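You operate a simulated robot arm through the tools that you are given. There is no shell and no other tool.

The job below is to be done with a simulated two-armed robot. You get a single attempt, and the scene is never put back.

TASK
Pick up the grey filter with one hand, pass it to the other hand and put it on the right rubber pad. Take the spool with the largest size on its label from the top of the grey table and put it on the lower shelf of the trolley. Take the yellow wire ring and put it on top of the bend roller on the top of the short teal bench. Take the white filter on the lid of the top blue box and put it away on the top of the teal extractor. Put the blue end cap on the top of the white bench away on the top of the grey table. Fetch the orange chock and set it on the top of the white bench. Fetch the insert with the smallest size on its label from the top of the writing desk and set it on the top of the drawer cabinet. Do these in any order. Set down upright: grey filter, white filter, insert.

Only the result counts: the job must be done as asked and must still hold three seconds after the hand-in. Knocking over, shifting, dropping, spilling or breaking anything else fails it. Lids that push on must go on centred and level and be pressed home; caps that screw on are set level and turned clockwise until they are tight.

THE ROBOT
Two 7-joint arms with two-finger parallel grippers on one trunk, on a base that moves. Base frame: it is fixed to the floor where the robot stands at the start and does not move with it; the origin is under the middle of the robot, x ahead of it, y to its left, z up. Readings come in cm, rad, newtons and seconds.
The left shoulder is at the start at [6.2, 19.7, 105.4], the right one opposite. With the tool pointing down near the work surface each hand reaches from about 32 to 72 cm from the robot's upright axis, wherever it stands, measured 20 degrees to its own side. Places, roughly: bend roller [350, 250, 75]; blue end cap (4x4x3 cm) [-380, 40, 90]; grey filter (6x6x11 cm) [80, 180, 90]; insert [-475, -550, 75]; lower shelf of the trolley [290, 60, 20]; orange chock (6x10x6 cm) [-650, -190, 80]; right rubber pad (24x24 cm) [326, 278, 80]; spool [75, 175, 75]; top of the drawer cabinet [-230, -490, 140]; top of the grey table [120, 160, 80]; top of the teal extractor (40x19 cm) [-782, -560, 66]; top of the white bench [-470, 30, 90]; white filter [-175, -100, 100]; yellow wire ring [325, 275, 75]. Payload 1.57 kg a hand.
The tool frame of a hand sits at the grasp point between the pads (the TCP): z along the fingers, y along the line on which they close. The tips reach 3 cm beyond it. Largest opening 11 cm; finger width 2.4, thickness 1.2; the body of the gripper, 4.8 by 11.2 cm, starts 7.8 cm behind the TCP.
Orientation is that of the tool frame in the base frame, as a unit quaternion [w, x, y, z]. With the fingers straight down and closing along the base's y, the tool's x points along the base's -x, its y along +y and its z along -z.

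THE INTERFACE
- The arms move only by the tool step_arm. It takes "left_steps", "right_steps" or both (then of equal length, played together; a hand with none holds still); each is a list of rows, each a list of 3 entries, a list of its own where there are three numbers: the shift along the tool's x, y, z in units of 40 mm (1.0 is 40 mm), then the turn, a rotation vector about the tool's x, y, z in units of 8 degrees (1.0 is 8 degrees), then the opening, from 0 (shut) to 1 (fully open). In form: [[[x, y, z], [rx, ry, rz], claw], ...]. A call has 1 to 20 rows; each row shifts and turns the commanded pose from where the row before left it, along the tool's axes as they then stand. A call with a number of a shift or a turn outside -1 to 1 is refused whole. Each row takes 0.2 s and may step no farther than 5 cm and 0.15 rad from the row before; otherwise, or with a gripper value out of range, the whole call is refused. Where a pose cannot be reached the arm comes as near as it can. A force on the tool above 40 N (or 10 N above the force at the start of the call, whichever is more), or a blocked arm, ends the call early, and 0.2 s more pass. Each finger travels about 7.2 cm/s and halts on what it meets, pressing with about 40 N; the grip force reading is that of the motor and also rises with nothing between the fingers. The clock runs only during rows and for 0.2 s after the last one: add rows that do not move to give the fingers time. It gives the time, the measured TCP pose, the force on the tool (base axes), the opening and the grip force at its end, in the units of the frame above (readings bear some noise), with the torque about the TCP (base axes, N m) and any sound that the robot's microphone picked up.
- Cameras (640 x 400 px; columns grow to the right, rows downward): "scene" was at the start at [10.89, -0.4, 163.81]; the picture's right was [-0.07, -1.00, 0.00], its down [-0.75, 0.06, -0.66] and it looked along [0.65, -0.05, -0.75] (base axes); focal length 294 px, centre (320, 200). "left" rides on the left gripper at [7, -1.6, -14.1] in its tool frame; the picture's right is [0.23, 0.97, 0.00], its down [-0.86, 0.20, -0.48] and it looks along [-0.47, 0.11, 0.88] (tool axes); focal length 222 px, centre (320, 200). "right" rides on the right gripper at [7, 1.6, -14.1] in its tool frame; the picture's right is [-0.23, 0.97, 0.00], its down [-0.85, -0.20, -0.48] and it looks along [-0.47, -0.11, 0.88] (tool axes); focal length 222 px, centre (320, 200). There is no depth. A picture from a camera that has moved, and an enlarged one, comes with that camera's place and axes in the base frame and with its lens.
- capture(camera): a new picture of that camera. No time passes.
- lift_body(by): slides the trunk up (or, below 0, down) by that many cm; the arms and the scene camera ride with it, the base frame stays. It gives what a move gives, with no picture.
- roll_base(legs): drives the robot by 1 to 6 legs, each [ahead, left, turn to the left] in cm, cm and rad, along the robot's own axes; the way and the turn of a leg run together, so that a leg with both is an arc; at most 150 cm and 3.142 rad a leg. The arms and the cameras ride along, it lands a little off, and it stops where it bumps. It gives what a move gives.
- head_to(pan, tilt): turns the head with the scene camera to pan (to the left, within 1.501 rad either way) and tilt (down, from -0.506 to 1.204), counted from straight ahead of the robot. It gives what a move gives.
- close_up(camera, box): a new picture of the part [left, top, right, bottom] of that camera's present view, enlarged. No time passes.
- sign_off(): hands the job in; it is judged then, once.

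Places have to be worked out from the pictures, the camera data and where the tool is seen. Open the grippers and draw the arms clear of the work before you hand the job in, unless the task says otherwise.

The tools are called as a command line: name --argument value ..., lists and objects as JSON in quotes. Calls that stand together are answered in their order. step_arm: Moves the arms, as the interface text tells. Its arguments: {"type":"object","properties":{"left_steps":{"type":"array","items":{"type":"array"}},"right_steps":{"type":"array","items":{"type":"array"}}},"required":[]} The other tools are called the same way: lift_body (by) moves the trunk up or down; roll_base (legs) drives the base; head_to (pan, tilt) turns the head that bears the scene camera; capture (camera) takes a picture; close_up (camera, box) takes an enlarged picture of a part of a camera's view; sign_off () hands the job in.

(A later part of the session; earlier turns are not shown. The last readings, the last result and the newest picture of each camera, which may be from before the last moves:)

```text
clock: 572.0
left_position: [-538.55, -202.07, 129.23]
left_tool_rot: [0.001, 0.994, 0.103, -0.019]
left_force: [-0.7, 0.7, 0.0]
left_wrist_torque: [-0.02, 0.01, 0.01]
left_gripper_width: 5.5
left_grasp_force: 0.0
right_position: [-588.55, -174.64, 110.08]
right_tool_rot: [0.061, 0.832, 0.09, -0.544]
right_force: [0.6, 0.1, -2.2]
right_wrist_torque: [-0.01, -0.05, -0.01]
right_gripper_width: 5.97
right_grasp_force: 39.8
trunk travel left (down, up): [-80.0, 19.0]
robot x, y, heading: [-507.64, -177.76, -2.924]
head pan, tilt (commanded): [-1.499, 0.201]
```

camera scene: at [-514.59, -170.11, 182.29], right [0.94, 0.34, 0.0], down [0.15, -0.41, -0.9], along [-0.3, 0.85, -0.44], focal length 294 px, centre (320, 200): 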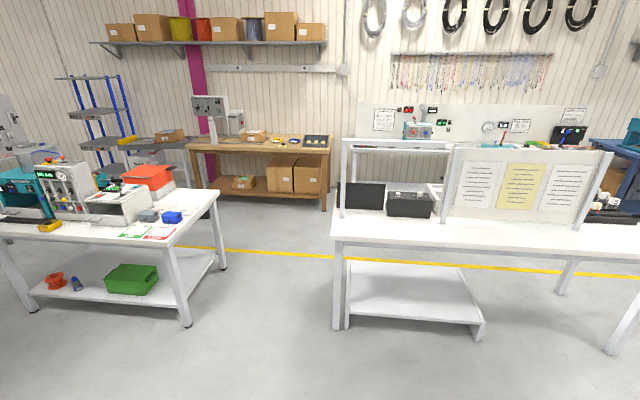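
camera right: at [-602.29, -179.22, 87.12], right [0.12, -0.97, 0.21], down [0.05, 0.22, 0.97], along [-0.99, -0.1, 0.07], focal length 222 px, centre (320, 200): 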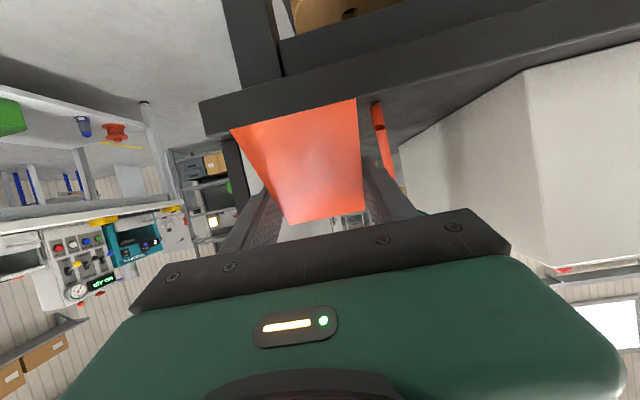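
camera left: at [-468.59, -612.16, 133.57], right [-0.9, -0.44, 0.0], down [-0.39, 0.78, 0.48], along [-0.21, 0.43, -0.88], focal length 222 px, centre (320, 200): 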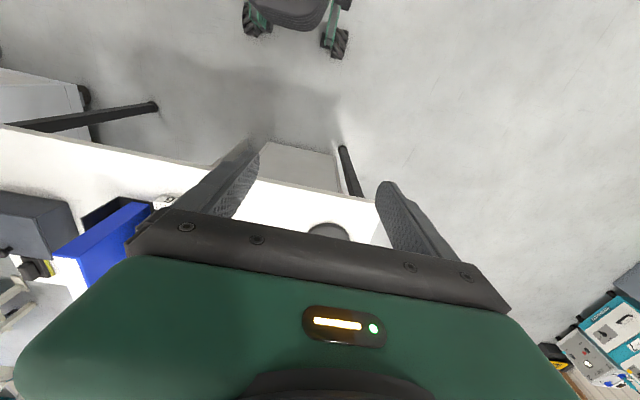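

I retract and raise the right hand with the chock a little, then turn right to face the bench and drive to a standoff south of it.

step_arm --right_steps '[[[-0.4, 0, -0.4], [0, 0, 0], 0], [[-0.4, 0, -0.4], [0, 0, 0], 0], [[0.1, 0, -0.6], [0, 0, 0], 0], [[0.3, 0, -0.65], [0, 0, 0], 0], [[0.3, 0, -0.65], [0, 0, 0], 0], [[0.3, 0, -0.65], [0, 0, 0], 0], [[0.3, 0, -0.65], [0, 0, 0], 0], [[0, 0, 0], [0, 0, 0], 0]]'

roll_base --legs '[[0, 0, -1.55]]'

head_to --pan -0.3 --tilt 0.45

capture --camera "scene"

```text
clock: 573.8
left_position: [-538.59, -202.21, 129.19]
left_tool_rot: [0.003, 0.994, 0.103, -0.019]
left_force: [0.5, -0.3, 0.1]
left_wrist_torque: [-0.02, 0.02, -0.01]
left_gripper_width: 5.49
left_grasp_force: 0.0
right_position: [-573.59, -171.37, 114.59]
right_tool_rot: [0.061, 0.832, 0.09, -0.544]
right_force: [-0.7, 0.0, -0.9]
right_wrist_torque: [0.01, 0.01, -0.03]
right_gripper_width: 5.94
right_grasp_force: 40.3
trunk travel left (down, up): [-80.0, 19.0]
robot x, y, heading: [-508.22, -178.31, -2.917]
head pan, tilt (commanded): [-1.499, 0.201]
```

```text
clock: 578.0
left_position: [-531.65, -147.3, 129.07]
left_tool_rot: [-0.013, 0.774, -0.633, -0.014]
left_force: [-0.1, 0.1, 0.1]
left_wrist_torque: [0.0, 0.02, 0.01]
left_gripper_width: 5.49
left_grasp_force: 0.1
right_position: [-500.7, -112.49, 114.61]
right_tool_rot: [-0.342, 0.651, -0.526, -0.427]
right_force: [0.6, -0.1, -0.4]
right_wrist_torque: [-0.01, 0.01, 0.0]
right_gripper_width: 5.96
right_grasp_force: 39.4
trunk travel left (down, up): [-80.0, 19.0]
robot x, y, heading: [-508.14, -178.22, 1.786]
head pan, tilt (commanded): [-1.499, 0.201]
```

```text
clock: 579.5
left_position: [-531.53, -147.41, 129.09]
left_tool_rot: [-0.012, 0.774, -0.632, -0.016]
left_force: [0.7, -0.2, 0.4]
left_wrist_torque: [0.0, -0.02, -0.01]
left_gripper_width: 5.53
left_grasp_force: 0.0
right_position: [-500.6, -112.52, 114.74]
right_tool_rot: [-0.343, 0.65, -0.526, -0.427]
right_force: [-0.5, 0.4, -1.2]
right_wrist_torque: [-0.02, 0.0, 0.03]
right_gripper_width: 5.94
right_grasp_force: 40.3
trunk travel left (down, up): [-80.0, 19.0]
robot x, y, heading: [-508.09, -178.08, 1.79]
head pan, tilt (commanded): [-0.3, 0.45]
```

```text
taken
camera scene: at [-508.03, -165.6, 182.28], right [1.0, -0.08, 0.0], down [-0.04, -0.44, -0.9], along [0.08, 0.9, -0.44], focal length 294 px, centre (320, 200)
```

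scene: 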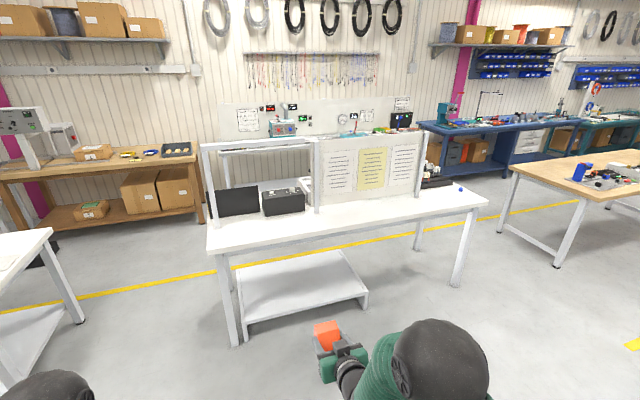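

The white bench is fully in view with a small blue item at its right end. I zoom in.

close_up --camera "scene" --box '[400, 150, 500, 230]'

close_up --camera "scene" --box '[190, 130, 430, 280]'

```text
5.00 times, centred on (450, 190) of scene
camera zoom: at [-508.03, -165.6, 182.28], right [1.0, -0.08, 0.0], down [-0.04, -0.44, -0.9], along [0.08, 0.9, -0.44], focal length 1468 px, centre (-330, 250)
```

zoom: 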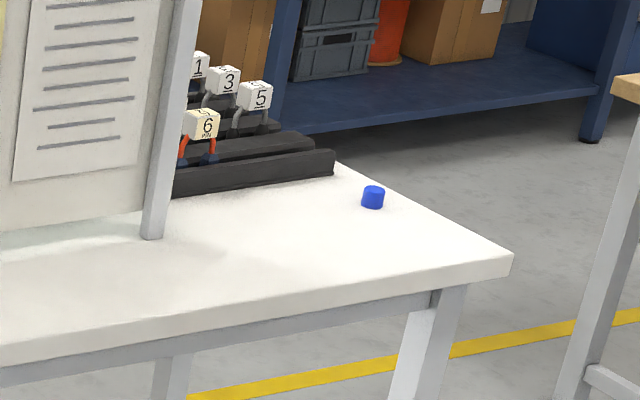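

```text
2.67 times, centred on (310, 205) of scene
camera zoom: at [-508.03, -165.6, 182.28], right [1.0, -0.08, 0.0], down [-0.04, -0.44, -0.9], along [0.08, 0.9, -0.44], focal length 783 px, centre (347, 187)
```

zoom: 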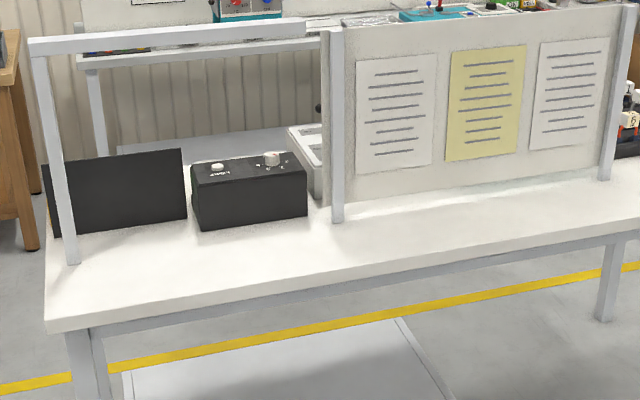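

The bench top is at about z 88; the free strip in front of its board is about 24 cm deep. I drive to put the chock over that strip.

roll_base --legs '[[50, -38, 0.014], [50, -38, 0.014]]'

head_to --pan -0.2 --tilt 0.75

capture --camera "scene"

capture --camera "right"

```text
clock: 586.0
left_position: [-482.92, -34.57, 129.28]
left_tool_rot: [-0.014, 0.787, -0.617, -0.016]
left_force: [0.1, 1.6, -0.3]
left_wrist_torque: [0.0, -0.02, -0.02]
left_gripper_width: 5.51
left_grasp_force: 0.0
right_position: [-453.41, 1.65, 114.68]
right_tool_rot: [-0.335, 0.66, -0.513, -0.434]
right_force: [-1.0, -0.3, -2.1]
right_wrist_torque: [-0.01, -0.03, -0.01]
right_gripper_width: 5.95
right_grasp_force: 39.7
trunk travel left (down, up): [-80.0, 19.0]
robot x, y, heading: [-457.46, -63.89, 1.828]
head pan, tilt (commanded): [-0.3, 0.45]
```

```text
clock: 586.8
left_position: [-482.89, -34.42, 129.11]
left_tool_rot: [-0.012, 0.787, -0.617, -0.016]
left_force: [1.1, 0.5, 0.1]
left_wrist_torque: [-0.04, 0.03, -0.02]
left_gripper_width: 5.5
left_grasp_force: 0.1
right_position: [-453.39, 1.8, 114.79]
right_tool_rot: [-0.334, 0.661, -0.513, -0.435]
right_force: [-0.4, 0.3, -1.5]
right_wrist_torque: [-0.02, 0.0, -0.01]
right_gripper_width: 5.95
right_grasp_force: 40.2
trunk travel left (down, up): [-80.0, 19.0]
robot x, y, heading: [-458.35, -64.34, 1.83]
head pan, tilt (commanded): [-0.201, 0.75]
```

```text
taken
camera scene: at [-459.42, -52.35, 179.64], right [1.0, 0.06, 0.0], down [0.04, -0.68, -0.73], along [-0.04, 0.73, -0.68], focal length 294 px, centre (320, 200)
```

scene: 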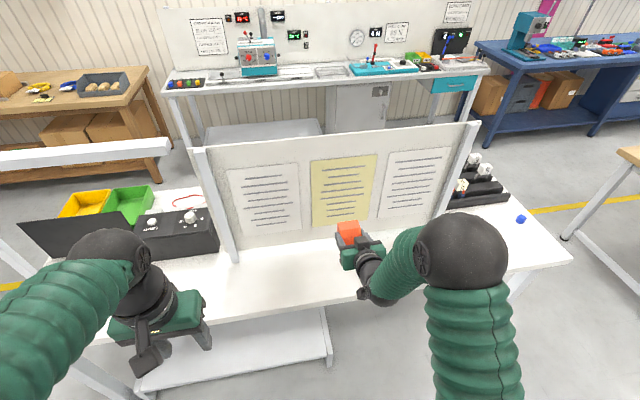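

```text
taken
camera right: at [-450.94, -13.89, 113.9], right [-0.96, -0.16, 0.21], down [0.22, -0.04, 0.97], along [-0.14, 0.99, 0.08], focal length 222 px, centre (320, 200)
```

right: 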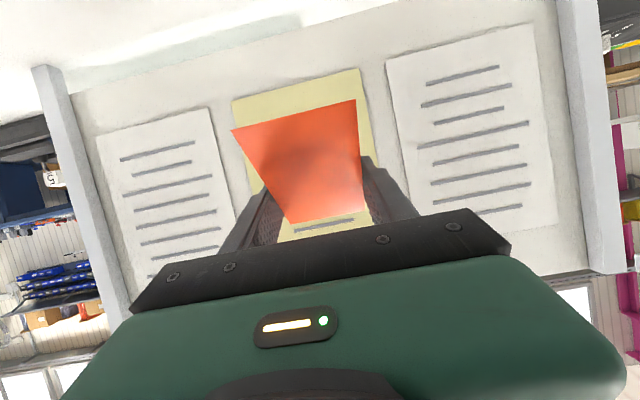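

I move 5.5 cm closer so the whole chock lies over the strip, then lower it with the arm.

roll_base --legs '[[5.5, 0, -0.012]]'

step_arm --right_steps '[[[0.35, 0, 0.15], [0, 0, 0], 0], [[0.6, 0, 0.262], [0, 0, 0], 0], [[0.6, 0, 0.262], [0, 0, 0], 0], [[0.6, 0, 0.262], [0, 0, 0], 0], [[0.6, 0, 0.262], [0, 0, 0], 0], [[0.6, 0, 0.262], [0, 0, 0], 0], [[0.6, 0, 0.262], [0, 0, 0], 0], [[0.2, 0, 0.087], [0, 0, 0], 0], [[0, 0, 0], [0, 0, 0], 0]]'

capture --camera "right"

close_up --camera "scene" --box '[270, 180, 450, 310]'

```text
clock: 587.8
left_position: [-483.57, -30.18, 129.59]
left_tool_rot: [-0.016, 0.783, -0.621, -0.02]
left_force: [0.2, -1.4, 0.3]
left_wrist_torque: [0.04, -0.01, 0.0]
left_gripper_width: 5.48
left_grasp_force: 0.1
right_position: [-453.62, 5.91, 115.52]
right_tool_rot: [-0.34, 0.655, -0.515, -0.436]
right_force: [-0.3, -0.5, -0.8]
right_wrist_torque: [-0.04, -0.01, 0.01]
right_gripper_width: 5.93
right_grasp_force: 39.6
trunk travel left (down, up): [-80.0, 19.0]
robot x, y, heading: [-459.23, -58.54, 1.817]
head pan, tilt (commanded): [-0.201, 0.75]
```

```text
clock: 589.8
left_position: [-483.86, -29.01, 129.25]
left_tool_rot: [-0.013, 0.784, -0.621, -0.017]
left_force: [0.5, 0.1, 0.8]
left_wrist_torque: [0.01, 0.02, -0.01]
left_gripper_width: 5.48
left_grasp_force: 0.1
right_position: [-453.91, 6.72, 96.82]
right_tool_rot: [-0.337, 0.657, -0.516, -0.433]
right_force: [0.3, -0.5, -0.8]
right_wrist_torque: [-0.01, 0.0, 0.03]
right_gripper_width: 5.94
right_grasp_force: 39.7
trunk travel left (down, up): [-80.0, 19.0]
robot x, y, heading: [-459.54, -58.79, 1.815]
head pan, tilt (commanded): [-0.201, 0.75]
```

```text
taken
camera right: at [-451.79, -8.95, 95.9], right [-0.97, -0.15, 0.21], down [0.22, -0.05, 0.97], along [-0.13, 0.99, 0.08], focal length 222 px, centre (320, 200)
```

right: 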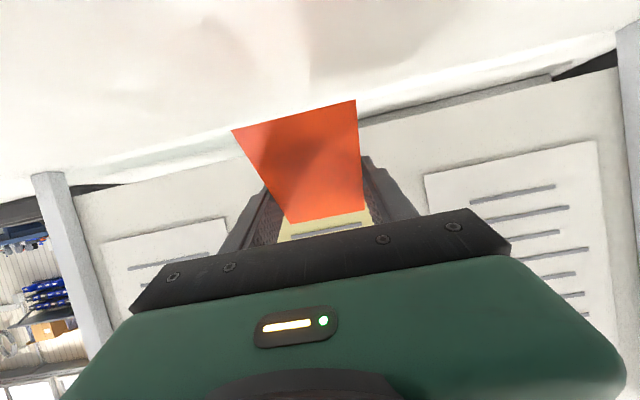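

```text
3.08 times, centred on (360, 245) of scene
camera zoom: at [-460.59, -47.22, 179.65], right [1.0, 0.05, 0.0], down [0.03, -0.68, -0.73], along [-0.03, 0.73, -0.68], focal length 904 px, centre (197, 62)
```

zoom: 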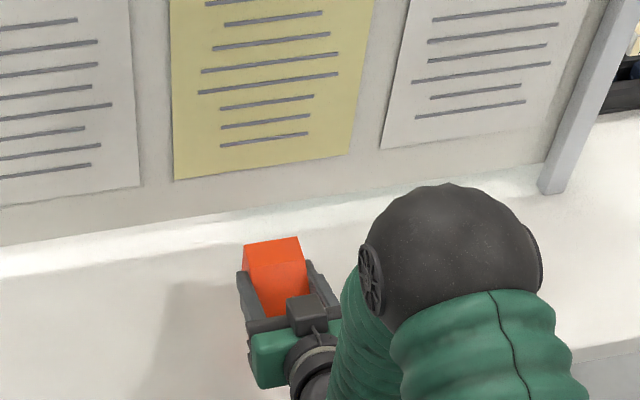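

Good place on the strip. I lower further, then feel for contact with small steps.

step_arm --right_steps '[[[0.3, 0, 0.131], [0, 0, 0], 0], [[0.3, 0, 0.131], [0, 0, 0], 0], [[0.1, 0, 0.044], [0, 0, 0], 0], [[0, 0, 0], [0, 0, 0], 0]]'

step_arm --right_steps '[[[0.08, 0, 0.035], [0, 0, 0], 0], [[0, 0, 0], [0, 0, 0], 0]]'

```text
clock: 590.8
left_position: [-483.82, -28.96, 129.08]
left_tool_rot: [-0.014, 0.783, -0.621, -0.017]
left_force: [0.3, 0.2, -0.7]
left_wrist_torque: [0.01, 0.0, 0.05]
left_gripper_width: 5.48
left_grasp_force: 0.1
right_position: [-453.96, 6.88, 93.64]
right_tool_rot: [-0.337, 0.657, -0.516, -0.433]
right_force: [0.9, 0.2, -2.0]
right_wrist_torque: [-0.01, 0.0, 0.01]
right_gripper_width: 5.95
right_grasp_force: 40.3
trunk travel left (down, up): [-80.0, 19.0]
robot x, y, heading: [-459.19, -58.32, 1.817]
head pan, tilt (commanded): [-0.201, 0.75]
```

```text
clock: 591.4
left_position: [-483.68, -29.03, 129.23]
left_tool_rot: [-0.012, 0.783, -0.621, -0.017]
left_force: [-0.1, -0.1, -0.1]
left_wrist_torque: [-0.01, -0.02, -0.01]
left_gripper_width: 5.53
left_grasp_force: 0.2
right_position: [-454.04, 6.85, 93.36]
right_tool_rot: [-0.337, 0.657, -0.516, -0.433]
right_force: [-0.2, -0.6, -1.1]
right_wrist_torque: [0.02, 0.02, 0.01]
right_gripper_width: 5.96
right_grasp_force: 39.2
trunk travel left (down, up): [-80.0, 19.0]
robot x, y, heading: [-459.22, -58.57, 1.82]
head pan, tilt (commanded): [-0.201, 0.75]
```

step_arm --right_steps '[[[0.08, 0, 0.035], [0, 0, 0], 0], [[0, 0, 0], [0, 0, 0], 0]]'

step_arm --right_steps '[[[0.08, 0, 0.035], [0, 0, 0], 0], [[0, 0, 0], [0, 0, 0], 0]]'

capture --camera "right"

```text
clock: 592.0
left_position: [-483.77, -28.97, 129.25]
left_tool_rot: [-0.014, 0.783, -0.621, -0.017]
left_force: [-0.2, -0.1, 0.0]
left_wrist_torque: [-0.01, -0.02, 0.0]
left_gripper_width: 5.49
left_grasp_force: 0.1
right_position: [-454.01, 6.96, 92.98]
right_tool_rot: [-0.338, 0.657, -0.517, -0.433]
right_force: [-0.1, 1.1, -1.8]
right_wrist_torque: [-0.02, -0.04, -0.02]
right_gripper_width: 5.95
right_grasp_force: 40.1
trunk travel left (down, up): [-80.0, 19.0]
robot x, y, heading: [-459.15, -58.76, 1.821]
head pan, tilt (commanded): [-0.201, 0.75]
```

```text
clock: 592.6
left_position: [-483.75, -29.13, 129.24]
left_tool_rot: [-0.014, 0.784, -0.621, -0.016]
left_force: [-1.0, 0.1, -0.1]
left_wrist_torque: [0.01, -0.02, 0.03]
left_gripper_width: 5.51
left_grasp_force: 0.1
right_position: [-454.05, 6.89, 92.77]
right_tool_rot: [-0.338, 0.657, -0.517, -0.433]
right_force: [-0.4, 0.3, -1.6]
right_wrist_torque: [-0.03, 0.01, 0.02]
right_gripper_width: 5.95
right_grasp_force: 39.7
trunk travel left (down, up): [-80.0, 19.0]
robot x, y, heading: [-459.41, -58.73, 1.818]
head pan, tilt (commanded): [-0.201, 0.75]
```

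```text
taken
camera right: at [-451.82, -8.81, 91.79], right [-0.97, -0.15, 0.21], down [0.22, -0.05, 0.97], along [-0.13, 0.99, 0.08], focal length 222 px, centre (320, 200)
```

right: 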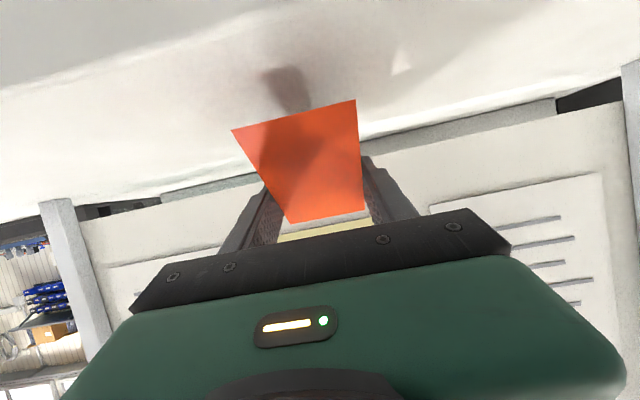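

A gap remains. I continue lowering carefully.

step_arm --right_steps '[[[0.1, 0, 0.044], [0, 0, 0], 0], [[0, 0, 0], [0, 0, 0], 0]]'

step_arm --right_steps '[[[0.07, 0, 0.03], [0, 0, 0], 0], [[0, 0, 0], [0, 0, 0], 0]]'

step_arm --right_steps '[[[0.07, 0, 0.03], [0, 0, 0], 0], [[0, 0, 0], [0, 0, 0], 0]]'

```text
clock: 593.2
left_position: [-483.89, -28.98, 129.28]
left_tool_rot: [-0.013, 0.784, -0.621, -0.017]
left_force: [-0.5, 0.2, 0.5]
left_wrist_torque: [-0.01, -0.02, 0.0]
left_gripper_width: 5.5
left_grasp_force: 0.1
right_position: [-453.98, 6.91, 92.24]
right_tool_rot: [-0.337, 0.657, -0.517, -0.433]
right_force: [0.0, -1.1, -2.3]
right_wrist_torque: [0.01, -0.01, -0.02]
right_gripper_width: 5.93
right_grasp_force: 39.6
trunk travel left (down, up): [-80.0, 19.0]
robot x, y, heading: [-459.26, -58.76, 1.814]
head pan, tilt (commanded): [-0.201, 0.75]
```

```text
clock: 593.8
left_position: [-483.71, -28.89, 129.22]
left_tool_rot: [-0.014, 0.784, -0.62, -0.017]
left_force: [-0.1, 0.1, 0.9]
left_wrist_torque: [-0.04, 0.01, 0.0]
left_gripper_width: 5.5
left_grasp_force: 0.1
right_position: [-453.96, 6.97, 91.87]
right_tool_rot: [-0.337, 0.658, -0.517, -0.433]
right_force: [-0.8, -0.1, -1.1]
right_wrist_torque: [0.0, -0.04, 0.01]
right_gripper_width: 5.96
right_grasp_force: 40.4
trunk travel left (down, up): [-80.0, 19.0]
robot x, y, heading: [-459.5, -58.76, 1.818]
head pan, tilt (commanded): [-0.201, 0.75]
```

```text
clock: 594.4
left_position: [-483.83, -28.96, 129.19]
left_tool_rot: [-0.013, 0.784, -0.621, -0.016]
left_force: [-0.5, 0.5, -0.5]
left_wrist_torque: [-0.01, -0.01, 0.02]
left_gripper_width: 5.51
left_grasp_force: 0.0
right_position: [-453.99, 7.0, 91.64]
right_tool_rot: [-0.337, 0.657, -0.517, -0.433]
right_force: [-0.3, -0.5, -1.8]
right_wrist_torque: [0.01, -0.01, -0.01]
right_gripper_width: 5.94
right_grasp_force: 40.0
trunk travel left (down, up): [-80.0, 19.0]
robot x, y, heading: [-459.67, -59.12, 1.819]
head pan, tilt (commanded): [-0.201, 0.75]
```

step_arm --right_steps '[[[0.07, 0, 0.03], [0, 0, 0], 0], [[0, 0, 0], [0, 0, 0], 0]]'

step_arm --right_steps '[[[0.07, 0, 0.03], [0, 0, 0], 0], [[0, 0, 0], [0, 0, 0], 0]]'

capture --camera "right"

```text
clock: 595.0
left_position: [-483.81, -29.02, 129.28]
left_tool_rot: [-0.013, 0.784, -0.621, -0.017]
left_force: [-0.7, 1.6, -0.9]
left_wrist_torque: [-0.02, 0.05, 0.05]
left_gripper_width: 5.48
left_grasp_force: 0.0
right_position: [-453.98, 6.87, 91.34]
right_tool_rot: [-0.337, 0.657, -0.516, -0.433]
right_force: [0.5, 0.1, -1.3]
right_wrist_torque: [-0.02, 0.0, -0.05]
right_gripper_width: 5.96
right_grasp_force: 39.8
trunk travel left (down, up): [-80.0, 19.0]
robot x, y, heading: [-458.97, -58.91, 1.814]
head pan, tilt (commanded): [-0.201, 0.75]
```

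```text
clock: 595.6
left_position: [-483.82, -29.02, 129.21]
left_tool_rot: [-0.013, 0.783, -0.621, -0.017]
left_force: [0.5, -0.5, 0.2]
left_wrist_torque: [-0.03, 0.0, 0.02]
left_gripper_width: 5.51
left_grasp_force: 0.1
right_position: [-454.02, 6.98, 90.94]
right_tool_rot: [-0.337, 0.657, -0.516, -0.434]
right_force: [0.9, 0.8, -1.2]
right_wrist_torque: [0.0, 0.0, -0.03]
right_gripper_width: 5.96
right_grasp_force: 40.2
trunk travel left (down, up): [-80.0, 19.0]
robot x, y, heading: [-458.91, -58.46, 1.815]
head pan, tilt (commanded): [-0.201, 0.75]
```

```text
taken
camera right: at [-451.83, -8.77, 90.13], right [-0.97, -0.15, 0.21], down [0.22, -0.05, 0.97], along [-0.13, 0.99, 0.08], focal length 222 px, centre (320, 200)
```

right: 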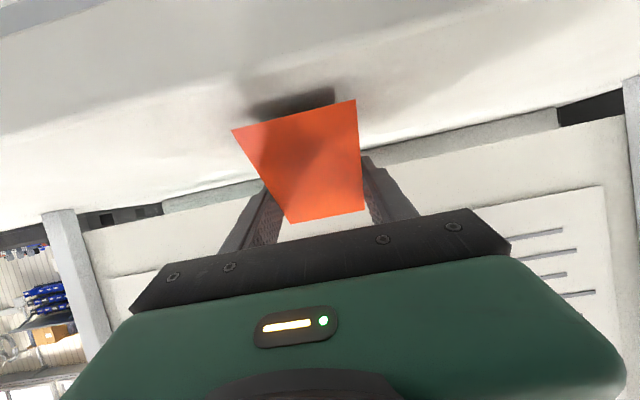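

Close now (shadow nearly touching). I continue.

step_arm --right_steps '[[[0.09, 0, 0.04], [0, 0, 0], 0], [[0, 0, 0], [0, 0, 0], 0]]'

step_arm --right_steps '[[[0.07, 0, 0.03], [0, 0, 0], 0], [[0, 0, 0], [0, 0, 0], 0]]'

step_arm --right_steps '[[[0.06, 0, 0.026], [0, 0, 0], 0], [[0, 0, 0], [0, 0, 0], 0]]'

```text
clock: 596.2
left_position: [-483.75, -28.85, 129.3]
left_tool_rot: [-0.012, 0.783, -0.621, -0.017]
left_force: [0.6, 0.0, 0.0]
left_wrist_torque: [0.02, 0.03, 0.04]
left_gripper_width: 5.51
left_grasp_force: 0.0
right_position: [-453.95, 6.98, 90.63]
right_tool_rot: [-0.338, 0.657, -0.517, -0.433]
right_force: [0.1, -0.2, -1.7]
right_wrist_torque: [0.02, -0.01, 0.01]
right_gripper_width: 5.96
right_grasp_force: 39.9
trunk travel left (down, up): [-80.0, 19.0]
robot x, y, heading: [-459.32, -58.79, 1.818]
head pan, tilt (commanded): [-0.201, 0.75]
```

```text
clock: 596.8
left_position: [-483.83, -28.93, 129.32]
left_tool_rot: [-0.013, 0.784, -0.62, -0.016]
left_force: [0.6, 0.4, 0.1]
left_wrist_torque: [-0.02, -0.01, 0.02]
left_gripper_width: 5.52
left_grasp_force: 0.1
right_position: [-453.99, 6.88, 90.22]
right_tool_rot: [-0.337, 0.657, -0.517, -0.433]
right_force: [-0.2, -0.2, -0.7]
right_wrist_torque: [-0.03, 0.0, 0.0]
right_gripper_width: 5.97
right_grasp_force: 39.8
trunk travel left (down, up): [-80.0, 19.0]
robot x, y, heading: [-459.25, -58.63, 1.815]
head pan, tilt (commanded): [-0.201, 0.75]
```

```text
clock: 597.4
left_position: [-483.9, -29.0, 129.32]
left_tool_rot: [-0.014, 0.783, -0.621, -0.017]
left_force: [0.1, 0.2, 0.1]
left_wrist_torque: [-0.01, 0.03, 0.0]
left_gripper_width: 5.49
left_grasp_force: 0.1
right_position: [-454.1, 7.04, 90.02]
right_tool_rot: [-0.337, 0.657, -0.515, -0.434]
right_force: [0.4, 0.5, 3.8]
right_wrist_torque: [-0.23, -0.21, 0.02]
right_gripper_width: 5.95
right_grasp_force: 39.9
trunk travel left (down, up): [-80.0, 19.0]
robot x, y, heading: [-459.42, -59.11, 1.814]
head pan, tilt (commanded): [-0.201, 0.75]
```

Contact at TCP z 90.0. I lower a touch more and open the gripper.

step_arm --right_steps '[[[0.03, 0, 0.013], [0, 0, 0], 0], [[0, 0, 0], [0, 0, 0], 0.57], [[0, 0, 0], [0, 0, 0], 0.63], [[0, 0, 0], [0, 0, 0], 0.72], [[0, 0, 0], [0, 0, 0], 0.82], [[0, 0, 0], [0, 0, 0], 0.82]]'

capture --camera "right"

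close_up --camera "scene" --box '[270, 180, 450, 310]'

```text
clock: 598.8
left_position: [-483.8, -28.94, 129.32]
left_tool_rot: [-0.013, 0.784, -0.621, -0.017]
left_force: [-0.5, 0.2, 0.8]
left_wrist_torque: [-0.03, 0.01, 0.05]
left_gripper_width: 5.5
left_grasp_force: 0.1
right_position: [-453.97, 6.99, 89.84]
right_tool_rot: [-0.338, 0.657, -0.517, -0.433]
right_force: [0.0, -0.2, -0.3]
right_wrist_torque: [0.0, -0.02, -0.04]
right_gripper_width: 9.01
right_grasp_force: 0.1
trunk travel left (down, up): [-80.0, 19.0]
robot x, y, heading: [-459.58, -58.82, 1.814]
head pan, tilt (commanded): [-0.201, 0.75]
```

```text
taken
camera right: at [-451.84, -8.8, 89.02], right [-0.97, -0.15, 0.21], down [0.22, -0.05, 0.97], along [-0.13, 0.99, 0.08], focal length 222 px, centre (320, 200)
```

right: 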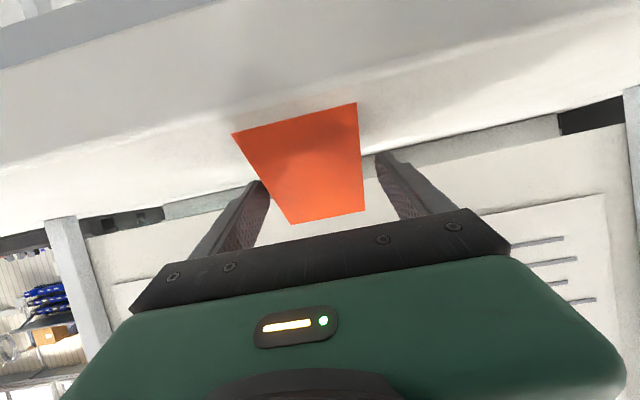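

```text
3.08 times, centred on (360, 245) of scene
camera zoom: at [-460.62, -47.13, 179.64], right [1.0, 0.05, 0.0], down [0.03, -0.68, -0.73], along [-0.03, 0.73, -0.68], focal length 904 px, centre (197, 62)
```

zoom: 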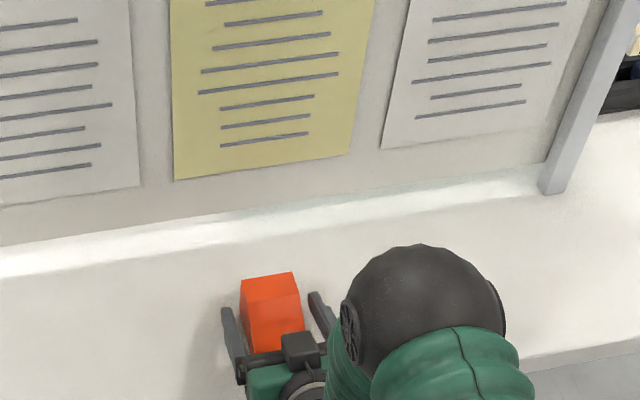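

The chock stands free on the white bench. I raise the hand clear, then back the base off.

step_arm --right_steps '[[[-0.2, 0, -0.087], [0, 0, 0], 0.85], [[-0.4, 0, -0.175], [0, 0, 0], 0.85], [[-0.6, 0, -0.262], [0, 0, 0], 0.85], [[-0.6, 0, -0.262], [0, 0, 0], 0.85], [[-0.6, 0, -0.262], [0, 0, 0], 0.85], [[-0.6, 0, -0.262], [0, 0, 0], 0.85], [[0, 0, 0], [0, 0, 0], 0.85]]'

close_up --camera "scene" --box '[250, 180, 470, 320]'

roll_base --legs '[[-15, 0, 0]]'

```text
clock: 600.4
left_position: [-483.84, -28.99, 129.19]
left_tool_rot: [-0.013, 0.784, -0.621, -0.017]
left_force: [0.0, 0.4, 0.1]
left_wrist_torque: [0.01, 0.01, -0.01]
left_gripper_width: 5.5
left_grasp_force: 0.1
right_position: [-453.9, 6.8, 103.05]
right_tool_rot: [-0.337, 0.657, -0.517, -0.433]
right_force: [-0.3, -0.3, -0.4]
right_wrist_torque: [0.01, 0.02, -0.03]
right_gripper_width: 9.35
right_grasp_force: 0.1
trunk travel left (down, up): [-80.0, 19.0]
robot x, y, heading: [-459.47, -58.78, 1.814]
head pan, tilt (commanded): [-0.201, 0.75]
```

```text
2.86 times, centred on (360, 250) of scene
camera zoom: at [-460.64, -47.11, 179.64], right [1.0, 0.05, 0.0], down [0.03, -0.68, -0.73], along [-0.03, 0.73, -0.68], focal length 839 px, centre (206, 57)
```

zoom: 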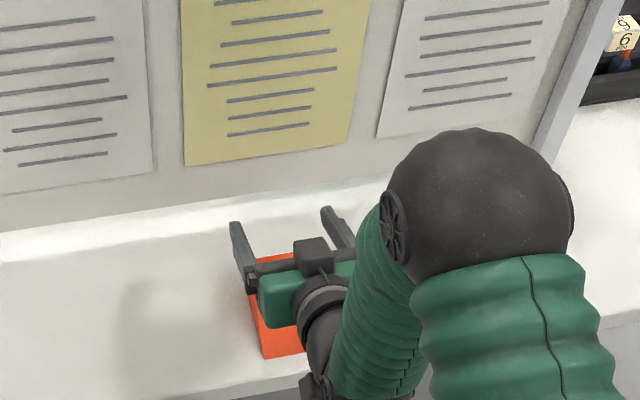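

```text
clock: 601.8
left_position: [-480.19, -43.41, 129.27]
left_tool_rot: [-0.012, 0.784, -0.621, -0.015]
left_force: [0.7, 0.5, 0.0]
left_wrist_torque: [0.01, -0.01, 0.02]
left_gripper_width: 5.51
left_grasp_force: 0.0
right_position: [-450.38, -7.58, 102.93]
right_tool_rot: [-0.337, 0.658, -0.517, -0.432]
right_force: [-0.4, 0.3, 0.1]
right_wrist_torque: [-0.04, 0.04, 0.02]
right_gripper_width: 9.35
right_grasp_force: 0.1
trunk travel left (down, up): [-80.0, 19.0]
robot x, y, heading: [-455.44, -73.55, 1.822]
head pan, tilt (commanded): [-0.201, 0.75]
```

Next the blue end cap with the left hand. I straighten the left tool to vertical, bring the right tool back to straight down, and then drive to the bench's right end.

step_arm --left_steps '[[[0, 0, 0], [0, 0.275, 0], 0.7], [[0, 0, 0], [0, 0, 0], 0.7], [[0, 0, 0], [0, 0, 0], 0.7], [[0, 0, 0], [0, 0, 0], 0.7], [[0, 0, 0], [0, 0, 0], 0.7], [[0, 0, 0], [0, 0, 0], 0.7], [[0, 0, 0], [0, 0, 0], 0.7], [[0, 0, 0], [0, 0, 0], 0.7], [[0, 0, 0], [0, 0, 0], 0.7], [[0, 0, 0], [0, 0, 0], 0.7], [[0, 0, 0], [0, 0, 0], 0.7], [[0, 0, 0], [0, 0, 0], 0.7], [[0, 0, 0], [0, 0, 0], 0.7], [[0, 0, 0], [0, 0, 0], 0.7], [[0, 0, 0], [0, 0, 0], 0.7], [[0, 0, 0], [0, 0, 0], 0.7]]' --right_steps '[[[0, 0, 0], [0, 1, 0], 0.5], [[0, 0, 0], [0, 1, 0], 0.5], [[0, 0, 0], [0, 1, 0], 0.5], [[0, 0, 0], [0, 1, 0], 0.5], [[0, 0, 0], [0, 1, 0], 0.5], [[0, 0, 0], [0, 1, 0], 0.5], [[0, 0, 0], [0, 1, 0], 0.5], [[0, 0, 0], [0, 1, 0], 0.5], [[0, 0, 0], [0, 0.3, 0], 0.5], [[0.8, 0, -0.3], [0, 0, 0], 0.5], [[0.8, 0, -0.3], [0, 0, 0], 0.5], [[0.8, 0, -0.3], [0, 0, 0], 0.5], [[0.8, 0, -0.3], [0, 0, 0], 0.5], [[0.8, 0, -0.3], [0, 0, 0], 0.5], [[0.8, 0, -0.3], [0, 0, 0], 0.5], [[0, 0, 0], [0, 0, 0], 0.5]]'

roll_base --legs '[[10, -60, 0], [12, -57, 0]]'

head_to --pan 0.2 --tilt 0.75

capture --camera "scene"

capture --camera "left"

```text
clock: 605.2
left_position: [-480.24, -43.72, 129.27]
left_tool_rot: [-0.001, 0.784, -0.621, -0.001]
left_force: [-0.2, 0.3, 0.3]
left_wrist_torque: [-0.02, -0.02, -0.01]
left_gripper_width: 7.69
left_grasp_force: 0.0
right_position: [-445.55, -26.45, 110.22]
right_tool_rot: [0.001, 0.787, -0.617, -0.003]
right_force: [0.1, -0.3, -0.1]
right_wrist_torque: [0.0, -0.01, 0.0]
right_gripper_width: 5.51
right_grasp_force: 0.0
trunk travel left (down, up): [-80.0, 19.0]
robot x, y, heading: [-455.74, -73.74, 1.82]
head pan, tilt (commanded): [-0.201, 0.75]
```

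```text
clock: 611.5
left_position: [-372.71, 5.7, 129.35]
left_tool_rot: [-0.004, 0.783, -0.622, 0.0]
left_force: [-0.1, -0.3, -0.1]
left_wrist_torque: [0.03, -0.02, -0.02]
left_gripper_width: 7.72
left_grasp_force: 0.0
right_position: [-338.21, 22.89, 110.19]
right_tool_rot: [-0.001, 0.787, -0.617, -0.001]
right_force: [-0.2, 0.4, -0.3]
right_wrist_torque: [0.01, -0.02, 0.01]
right_gripper_width: 5.5
right_grasp_force: 0.0
trunk travel left (down, up): [-80.0, 19.0]
robot x, y, heading: [-347.84, -23.6, 1.815]
head pan, tilt (commanded): [-0.201, 0.75]
```

```text
clock: 612.4
left_position: [-372.63, 5.69, 129.4]
left_tool_rot: [-0.002, 0.783, -0.621, -0.001]
left_force: [0.0, -0.1, -0.5]
left_wrist_torque: [0.03, 0.01, 0.02]
left_gripper_width: 7.7
left_grasp_force: 0.1
right_position: [-337.95, 22.86, 110.19]
right_tool_rot: [-0.002, 0.787, -0.617, -0.003]
right_force: [-0.2, 0.2, -0.9]
right_wrist_torque: [0.01, -0.01, 0.02]
right_gripper_width: 5.48
right_grasp_force: 0.0
trunk travel left (down, up): [-80.0, 19.0]
robot x, y, heading: [-347.79, -24.08, 1.815]
head pan, tilt (commanded): [0.201, 0.75]
```

```text
taken
camera scene: at [-352.77, -13.14, 179.64], right [0.9, 0.43, 0.0], down [0.3, -0.62, -0.73], along [-0.31, 0.66, -0.68], focal length 294 px, centre (320, 200)
```

scene: 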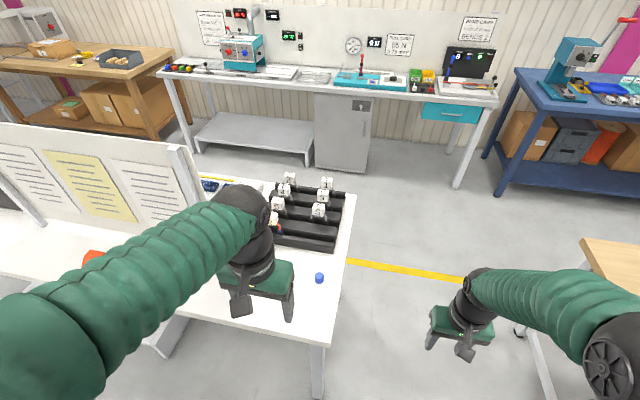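

```text
taken
camera left: at [-369.43, -0.78, 143.25], right [-0.9, -0.44, 0.0], down [-0.39, 0.79, 0.48], along [-0.21, 0.43, -0.88], focal length 222 px, centre (320, 200)
```

left: 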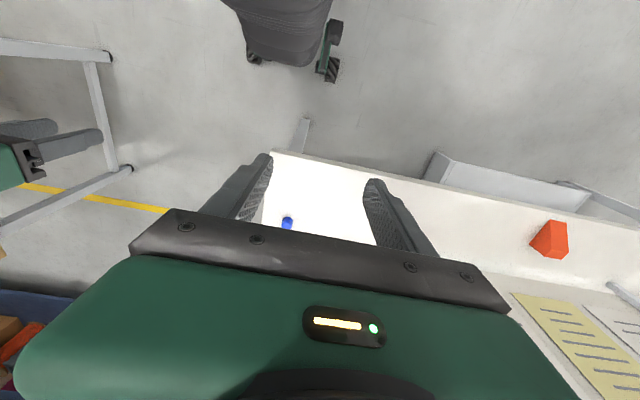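

The cap is at about [-377.9, 38]. I move the base 10 cm ahead and bring the left hand over it.

roll_base --legs '[[10, 0, 0]]'

step_arm --left_steps '[[[-0.9, -0.1, 0], [0, 0, 0], 0.7], [[-0.9, -0.12, 0], [0, 0, 0], 0.7], [[-0.9, -0.12, 0], [0, 0, 0], 0.7], [[-0.9, -0.12, 0], [0, 0, 0], 0.7], [[-0.9, -0.12, 0.2], [0, 0, 0], 0.7], [[-0.95, -0.12, 0.4], [0, 0, 0], 0.7], [[0, 0, 0.9], [0, 0, 0], 0.7], [[0, 0, 0.9], [0, 0, 0], 0.7], [[0, 0, 0.9], [0, 0, 0], 0.7], [[0, 0, 0.9], [0, 0, 0], 0.7], [[0, 0, 0.9], [0, 0, 0], 0.7], [[0, 0, 0], [0, 0, 0], 0.7]]'

capture --camera "left"

capture --camera "scene"

```text
clock: 613.5
left_position: [-374.41, 14.57, 129.46]
left_tool_rot: [-0.004, 0.783, -0.623, -0.006]
left_force: [-0.4, -1.1, 0.1]
left_wrist_torque: [0.05, 0.01, -0.03]
left_gripper_width: 7.73
left_grasp_force: 0.0
right_position: [-339.8, 31.9, 110.44]
right_tool_rot: [-0.002, 0.786, -0.618, -0.007]
right_force: [0.6, -0.8, 0.6]
right_wrist_torque: [0.05, 0.05, 0.02]
right_gripper_width: 5.5
right_grasp_force: 0.1
trunk travel left (down, up): [-80.0, 19.0]
robot x, y, heading: [-350.12, -13.97, 1.817]
head pan, tilt (commanded): [0.201, 0.75]
```

```text
clock: 616.1
left_position: [-376.93, 37.19, 109.0]
left_tool_rot: [-0.001, 0.783, -0.622, -0.003]
left_force: [0.5, -0.1, 0.0]
left_wrist_torque: [0.01, 0.04, -0.03]
left_gripper_width: 7.73
left_grasp_force: 0.1
right_position: [-340.08, 32.54, 110.21]
right_tool_rot: [0.001, 0.787, -0.617, -0.004]
right_force: [0.4, -0.6, 0.5]
right_wrist_torque: [0.06, 0.0, -0.01]
right_gripper_width: 5.53
right_grasp_force: 0.1
trunk travel left (down, up): [-80.0, 19.0]
robot x, y, heading: [-349.96, -14.11, 1.809]
head pan, tilt (commanded): [0.201, 0.75]
```

```text
taken
camera left: at [-373.69, 30.84, 123.0], right [-0.9, -0.44, 0.0], down [-0.39, 0.79, 0.48], along [-0.21, 0.43, -0.88], focal length 222 px, centre (320, 200)
```

left: 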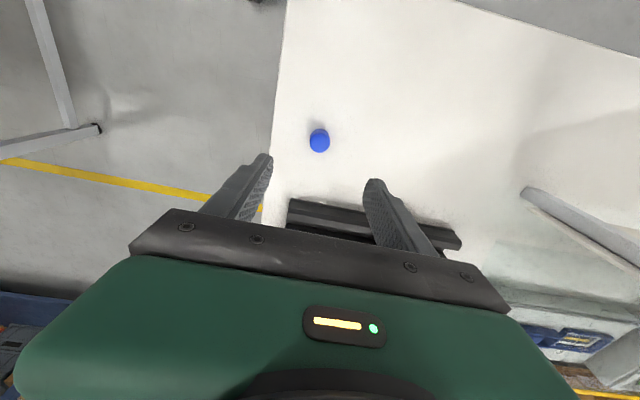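

```text
taken
camera scene: at [-354.79, -3.23, 179.64], right [0.9, 0.43, 0.0], down [0.29, -0.62, -0.73], along [-0.31, 0.66, -0.68], focal length 294 px, centre (320, 200)
```

scene: 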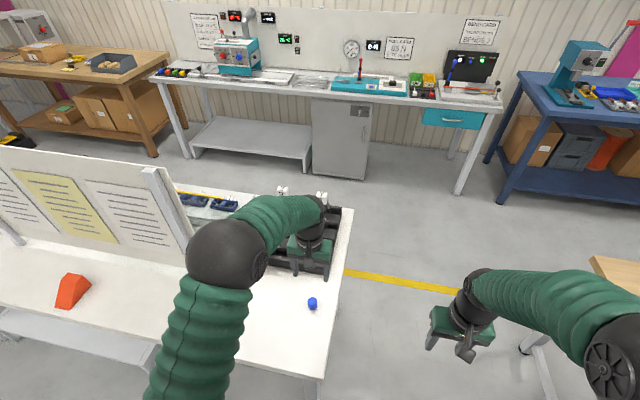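

The cap is 1.2 cm ahead of the TCP. I correct and descend to just above it.

step_arm --left_steps '[[[-0.3, 0.02, 0.4], [0, 0, 0], 0.7], [[0, 0, 0.9], [0, 0, 0], 0.7], [[0, 0, 0.9], [0, 0, 0], 0.7], [[0, 0, 0.9], [0, 0, 0], 0.7], [[0, 0, 0.5], [0, 0, 0], 0.7], [[0, 0, 0], [0, 0, 0], 0.7]]'

capture --camera "left"

```text
clock: 617.5
left_position: [-377.42, 38.72, 94.62]
left_tool_rot: [-0.002, 0.783, -0.622, -0.002]
left_force: [0.6, 0.1, -0.5]
left_wrist_torque: [0.06, -0.03, 0.01]
left_gripper_width: 7.7
left_grasp_force: 0.0
right_position: [-340.11, 32.51, 110.2]
right_tool_rot: [0.0, 0.786, -0.618, -0.005]
right_force: [-0.1, -0.1, 0.1]
right_wrist_torque: [0.0, 0.01, -0.01]
right_gripper_width: 5.5
right_grasp_force: 0.0
trunk travel left (down, up): [-80.0, 19.0]
robot x, y, heading: [-350.63, -14.19, 1.815]
head pan, tilt (commanded): [0.201, 0.75]
```

```text
taken
camera left: at [-374.1, 32.24, 108.53], right [-0.9, -0.44, 0.0], down [-0.39, 0.79, 0.48], along [-0.21, 0.43, -0.88], focal length 222 px, centre (320, 200)
```

left: 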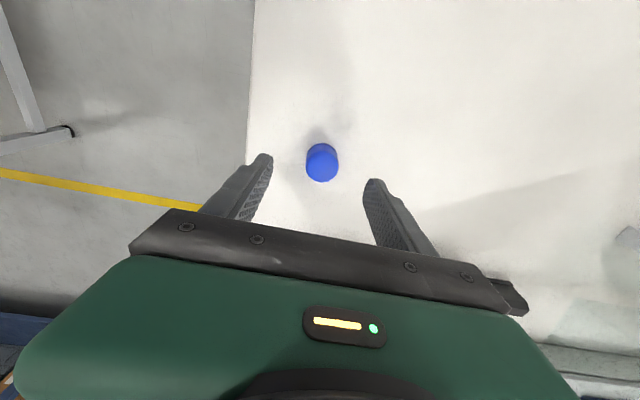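

Centred. I descend the last 4.6 cm and close on the cap.

step_arm --left_steps '[[[0, 0, 0.5], [0, 0, 0], 0.7], [[0, 0, 0.4], [0, 0, 0], 0.7], [[0, 0, 0.22], [0, 0, 0], 0.7], [[0, 0, 0], [0, 0, 0], 0.7]]'

step_arm --left_steps '[[[0, 0, 0], [0, 0, 0], 0.55], [[0, 0, 0], [0, 0, 0], 0.45], [[0, 0, 0], [0, 0, 0], 0.38], [[0, 0, 0], [0, 0, 0], 0.3], [[0, 0, 0], [0, 0, 0], 0], [[0, 0, 0], [0, 0, 0], 0]]'

capture --camera "left"

```text
clock: 618.5
left_position: [-377.29, 38.76, 90.25]
left_tool_rot: [-0.001, 0.783, -0.623, -0.003]
left_force: [-0.3, -0.5, 0.6]
left_wrist_torque: [0.0, -0.02, 0.03]
left_gripper_width: 7.69
left_grasp_force: 0.1
right_position: [-340.1, 32.63, 110.17]
right_tool_rot: [0.001, 0.786, -0.618, -0.004]
right_force: [0.8, 1.0, 0.1]
right_wrist_torque: [-0.02, -0.02, -0.01]
right_gripper_width: 5.46
right_grasp_force: 0.0
trunk travel left (down, up): [-80.0, 19.0]
robot x, y, heading: [-350.32, -14.29, 1.81]
head pan, tilt (commanded): [0.201, 0.75]
```

```text
clock: 619.9
left_position: [-377.23, 38.66, 90.12]
left_tool_rot: [-0.002, 0.783, -0.621, -0.002]
left_force: [0.3, 0.5, 0.4]
left_wrist_torque: [-0.01, -0.05, 0.05]
left_gripper_width: 2.98
left_grasp_force: 39.3
right_position: [-340.04, 32.55, 110.18]
right_tool_rot: [0.001, 0.786, -0.618, -0.004]
right_force: [0.1, -0.3, 0.3]
right_wrist_torque: [0.02, -0.01, -0.01]
right_gripper_width: 5.52
right_grasp_force: 0.1
trunk travel left (down, up): [-80.0, 19.0]
robot x, y, heading: [-349.96, -13.9, 1.813]
head pan, tilt (commanded): [0.201, 0.75]
```

```text
taken
camera left: at [-374.04, 32.21, 104.17], right [-0.9, -0.44, 0.0], down [-0.39, 0.79, 0.48], along [-0.21, 0.43, -0.88], focal length 222 px, centre (320, 200)
```

left: 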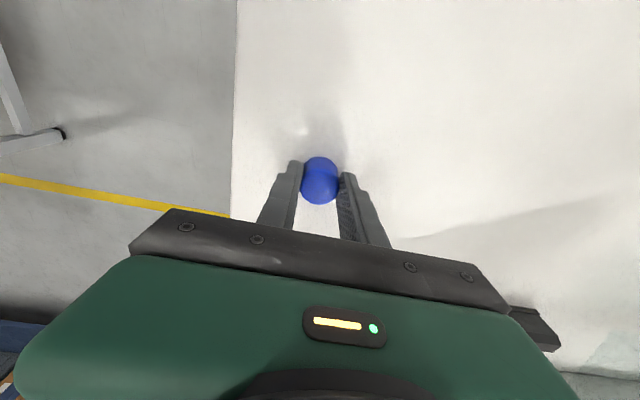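

Gripped at 3.0 cm, centred. I lift slowly and check.

step_arm --left_steps '[[[0, 0, -0.1], [0, 0, 0], 0], [[0, 0, -0.2], [0, 0, 0], 0], [[0, 0, -0.4], [0, 0, 0], 0], [[0, 0, -0.6], [0, 0, 0], 0], [[0, 0, 0], [0, 0, 0], 0]]'

capture --camera "left"

close_up --camera "scene" --box '[260, 220, 380, 330]'

```text
clock: 621.1
left_position: [-377.14, 38.53, 95.28]
left_tool_rot: [-0.002, 0.783, -0.622, -0.002]
left_force: [0.5, -0.1, -0.6]
left_wrist_torque: [-0.02, 0.05, -0.01]
left_gripper_width: 2.98
left_grasp_force: 38.8
right_position: [-340.06, 32.39, 110.09]
right_tool_rot: [0.001, 0.786, -0.618, -0.004]
right_force: [0.7, -0.3, 0.8]
right_wrist_torque: [0.01, -0.02, -0.01]
right_gripper_width: 5.5
right_grasp_force: 0.1
trunk travel left (down, up): [-80.0, 19.0]
robot x, y, heading: [-350.22, -14.02, 1.815]
head pan, tilt (commanded): [0.201, 0.75]
```

```text
taken
camera left: at [-373.97, 32.12, 109.31], right [-0.9, -0.44, 0.0], down [-0.39, 0.79, 0.48], along [-0.21, 0.43, -0.88], focal length 222 px, centre (320, 200)
```

left: 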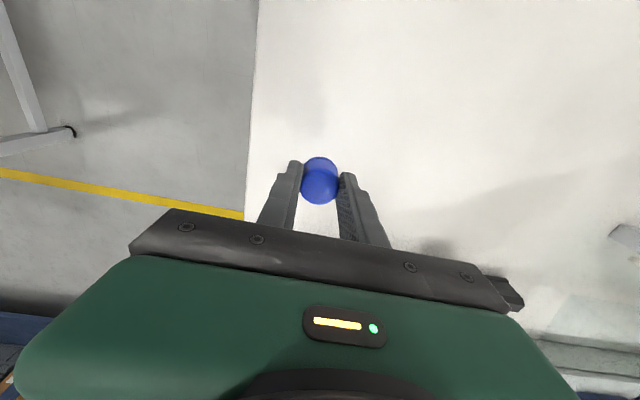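

```text
3.64 times, centred on (320, 275) of scene
camera zoom: at [-354.78, -3.17, 179.63], right [0.9, 0.43, 0.0], down [0.29, -0.62, -0.73], along [-0.31, 0.66, -0.68], focal length 1068 px, centre (320, -73)
```

zoom: 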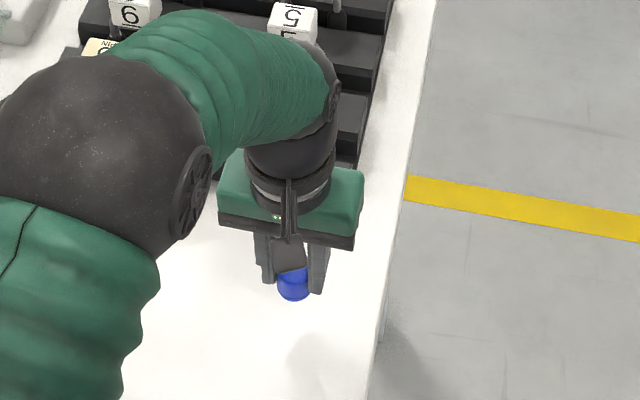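

The cap is held well. I raise and retract it, back away from the bench, turn east and drive back toward the grey table's west end.

step_arm --left_steps '[[[0, 0, -0.9], [0, 0, 0], 0], [[0, 0, -0.9], [0, 0, 0], 0], [[0, 0, -0.9], [0, 0, 0], 0], [[0, 0, -0.9], [0, 0, 0], 0], [[0, 0, -0.9], [0, 0, 0], 0], [[0, 0, -0.9], [0, 0, 0], 0], [[0.8, 0, 0], [0, 0, 0], 0], [[0.8, 0, 0], [0, 0, 0], 0], [[0.8, 0, 0], [0, 0, 0], 0], [[0.8, 0, 0], [0, 0, 0], 0], [[0, 0, 0], [0, 0, 0], 0]]'

roll_base --legs '[[-31, 0, 0], [0, 0, -1.57]]'

head_to --pan 0.0 --tilt 0.45

capture --camera "scene"

```text
clock: 623.5
left_position: [-374.29, 26.11, 116.85]
left_tool_rot: [-0.002, 0.782, -0.623, -0.003]
left_force: [-0.7, 0.6, -0.5]
left_wrist_torque: [-0.03, 0.01, 0.0]
left_gripper_width: 2.95
left_grasp_force: 39.3
right_position: [-340.1, 32.62, 110.18]
right_tool_rot: [0.0, 0.786, -0.618, -0.004]
right_force: [-0.6, -0.6, -0.1]
right_wrist_torque: [-0.01, -0.01, 0.01]
right_gripper_width: 5.49
right_grasp_force: 0.0
trunk travel left (down, up): [-80.0, 19.0]
robot x, y, heading: [-350.43, -13.99, 1.813]
head pan, tilt (commanded): [0.201, 0.75]
```

```text
clock: 629.5
left_position: [-302.13, -21.02, 116.86]
left_tool_rot: [0.003, -0.106, 0.994, 0.0]
left_force: [-0.4, 0.1, -1.6]
left_wrist_torque: [0.0, 0.01, 0.01]
left_gripper_width: 3.03
left_grasp_force: 40.0
right_position: [-296.12, -55.25, 110.16]
right_tool_rot: [0.002, -0.112, 0.994, 0.003]
right_force: [-0.5, -0.7, -0.7]
right_wrist_torque: [0.02, 0.01, -0.02]
right_gripper_width: 5.5
right_grasp_force: 0.1
trunk travel left (down, up): [-80.0, 19.0]
robot x, y, heading: [-342.8, -44.4, 0.233]
head pan, tilt (commanded): [0.201, 0.75]
```

```text
clock: 630.2
left_position: [-302.27, -21.02, 116.98]
left_tool_rot: [0.004, -0.106, 0.994, 0.0]
left_force: [0.3, -0.4, -0.1]
left_wrist_torque: [-0.03, 0.01, 0.0]
left_gripper_width: 3.04
left_grasp_force: 39.8
right_position: [-296.23, -55.28, 110.23]
right_tool_rot: [0.004, -0.112, 0.994, 0.003]
right_force: [-0.3, -0.5, 0.3]
right_wrist_torque: [0.01, 0.01, 0.0]
right_gripper_width: 5.51
right_grasp_force: 0.0
trunk travel left (down, up): [-80.0, 19.0]
robot x, y, heading: [-342.69, -44.25, 0.227]
head pan, tilt (commanded): [0.0, 0.45]
```

```text
taken
camera scene: at [-330.67, -41.55, 182.27], right [0.23, -0.97, 0.0], down [-0.43, -0.1, -0.9], along [0.88, 0.2, -0.44], focal length 294 px, centre (320, 200)
```

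scene: 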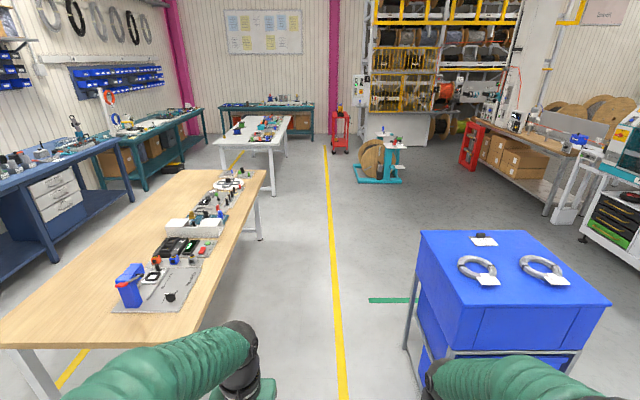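

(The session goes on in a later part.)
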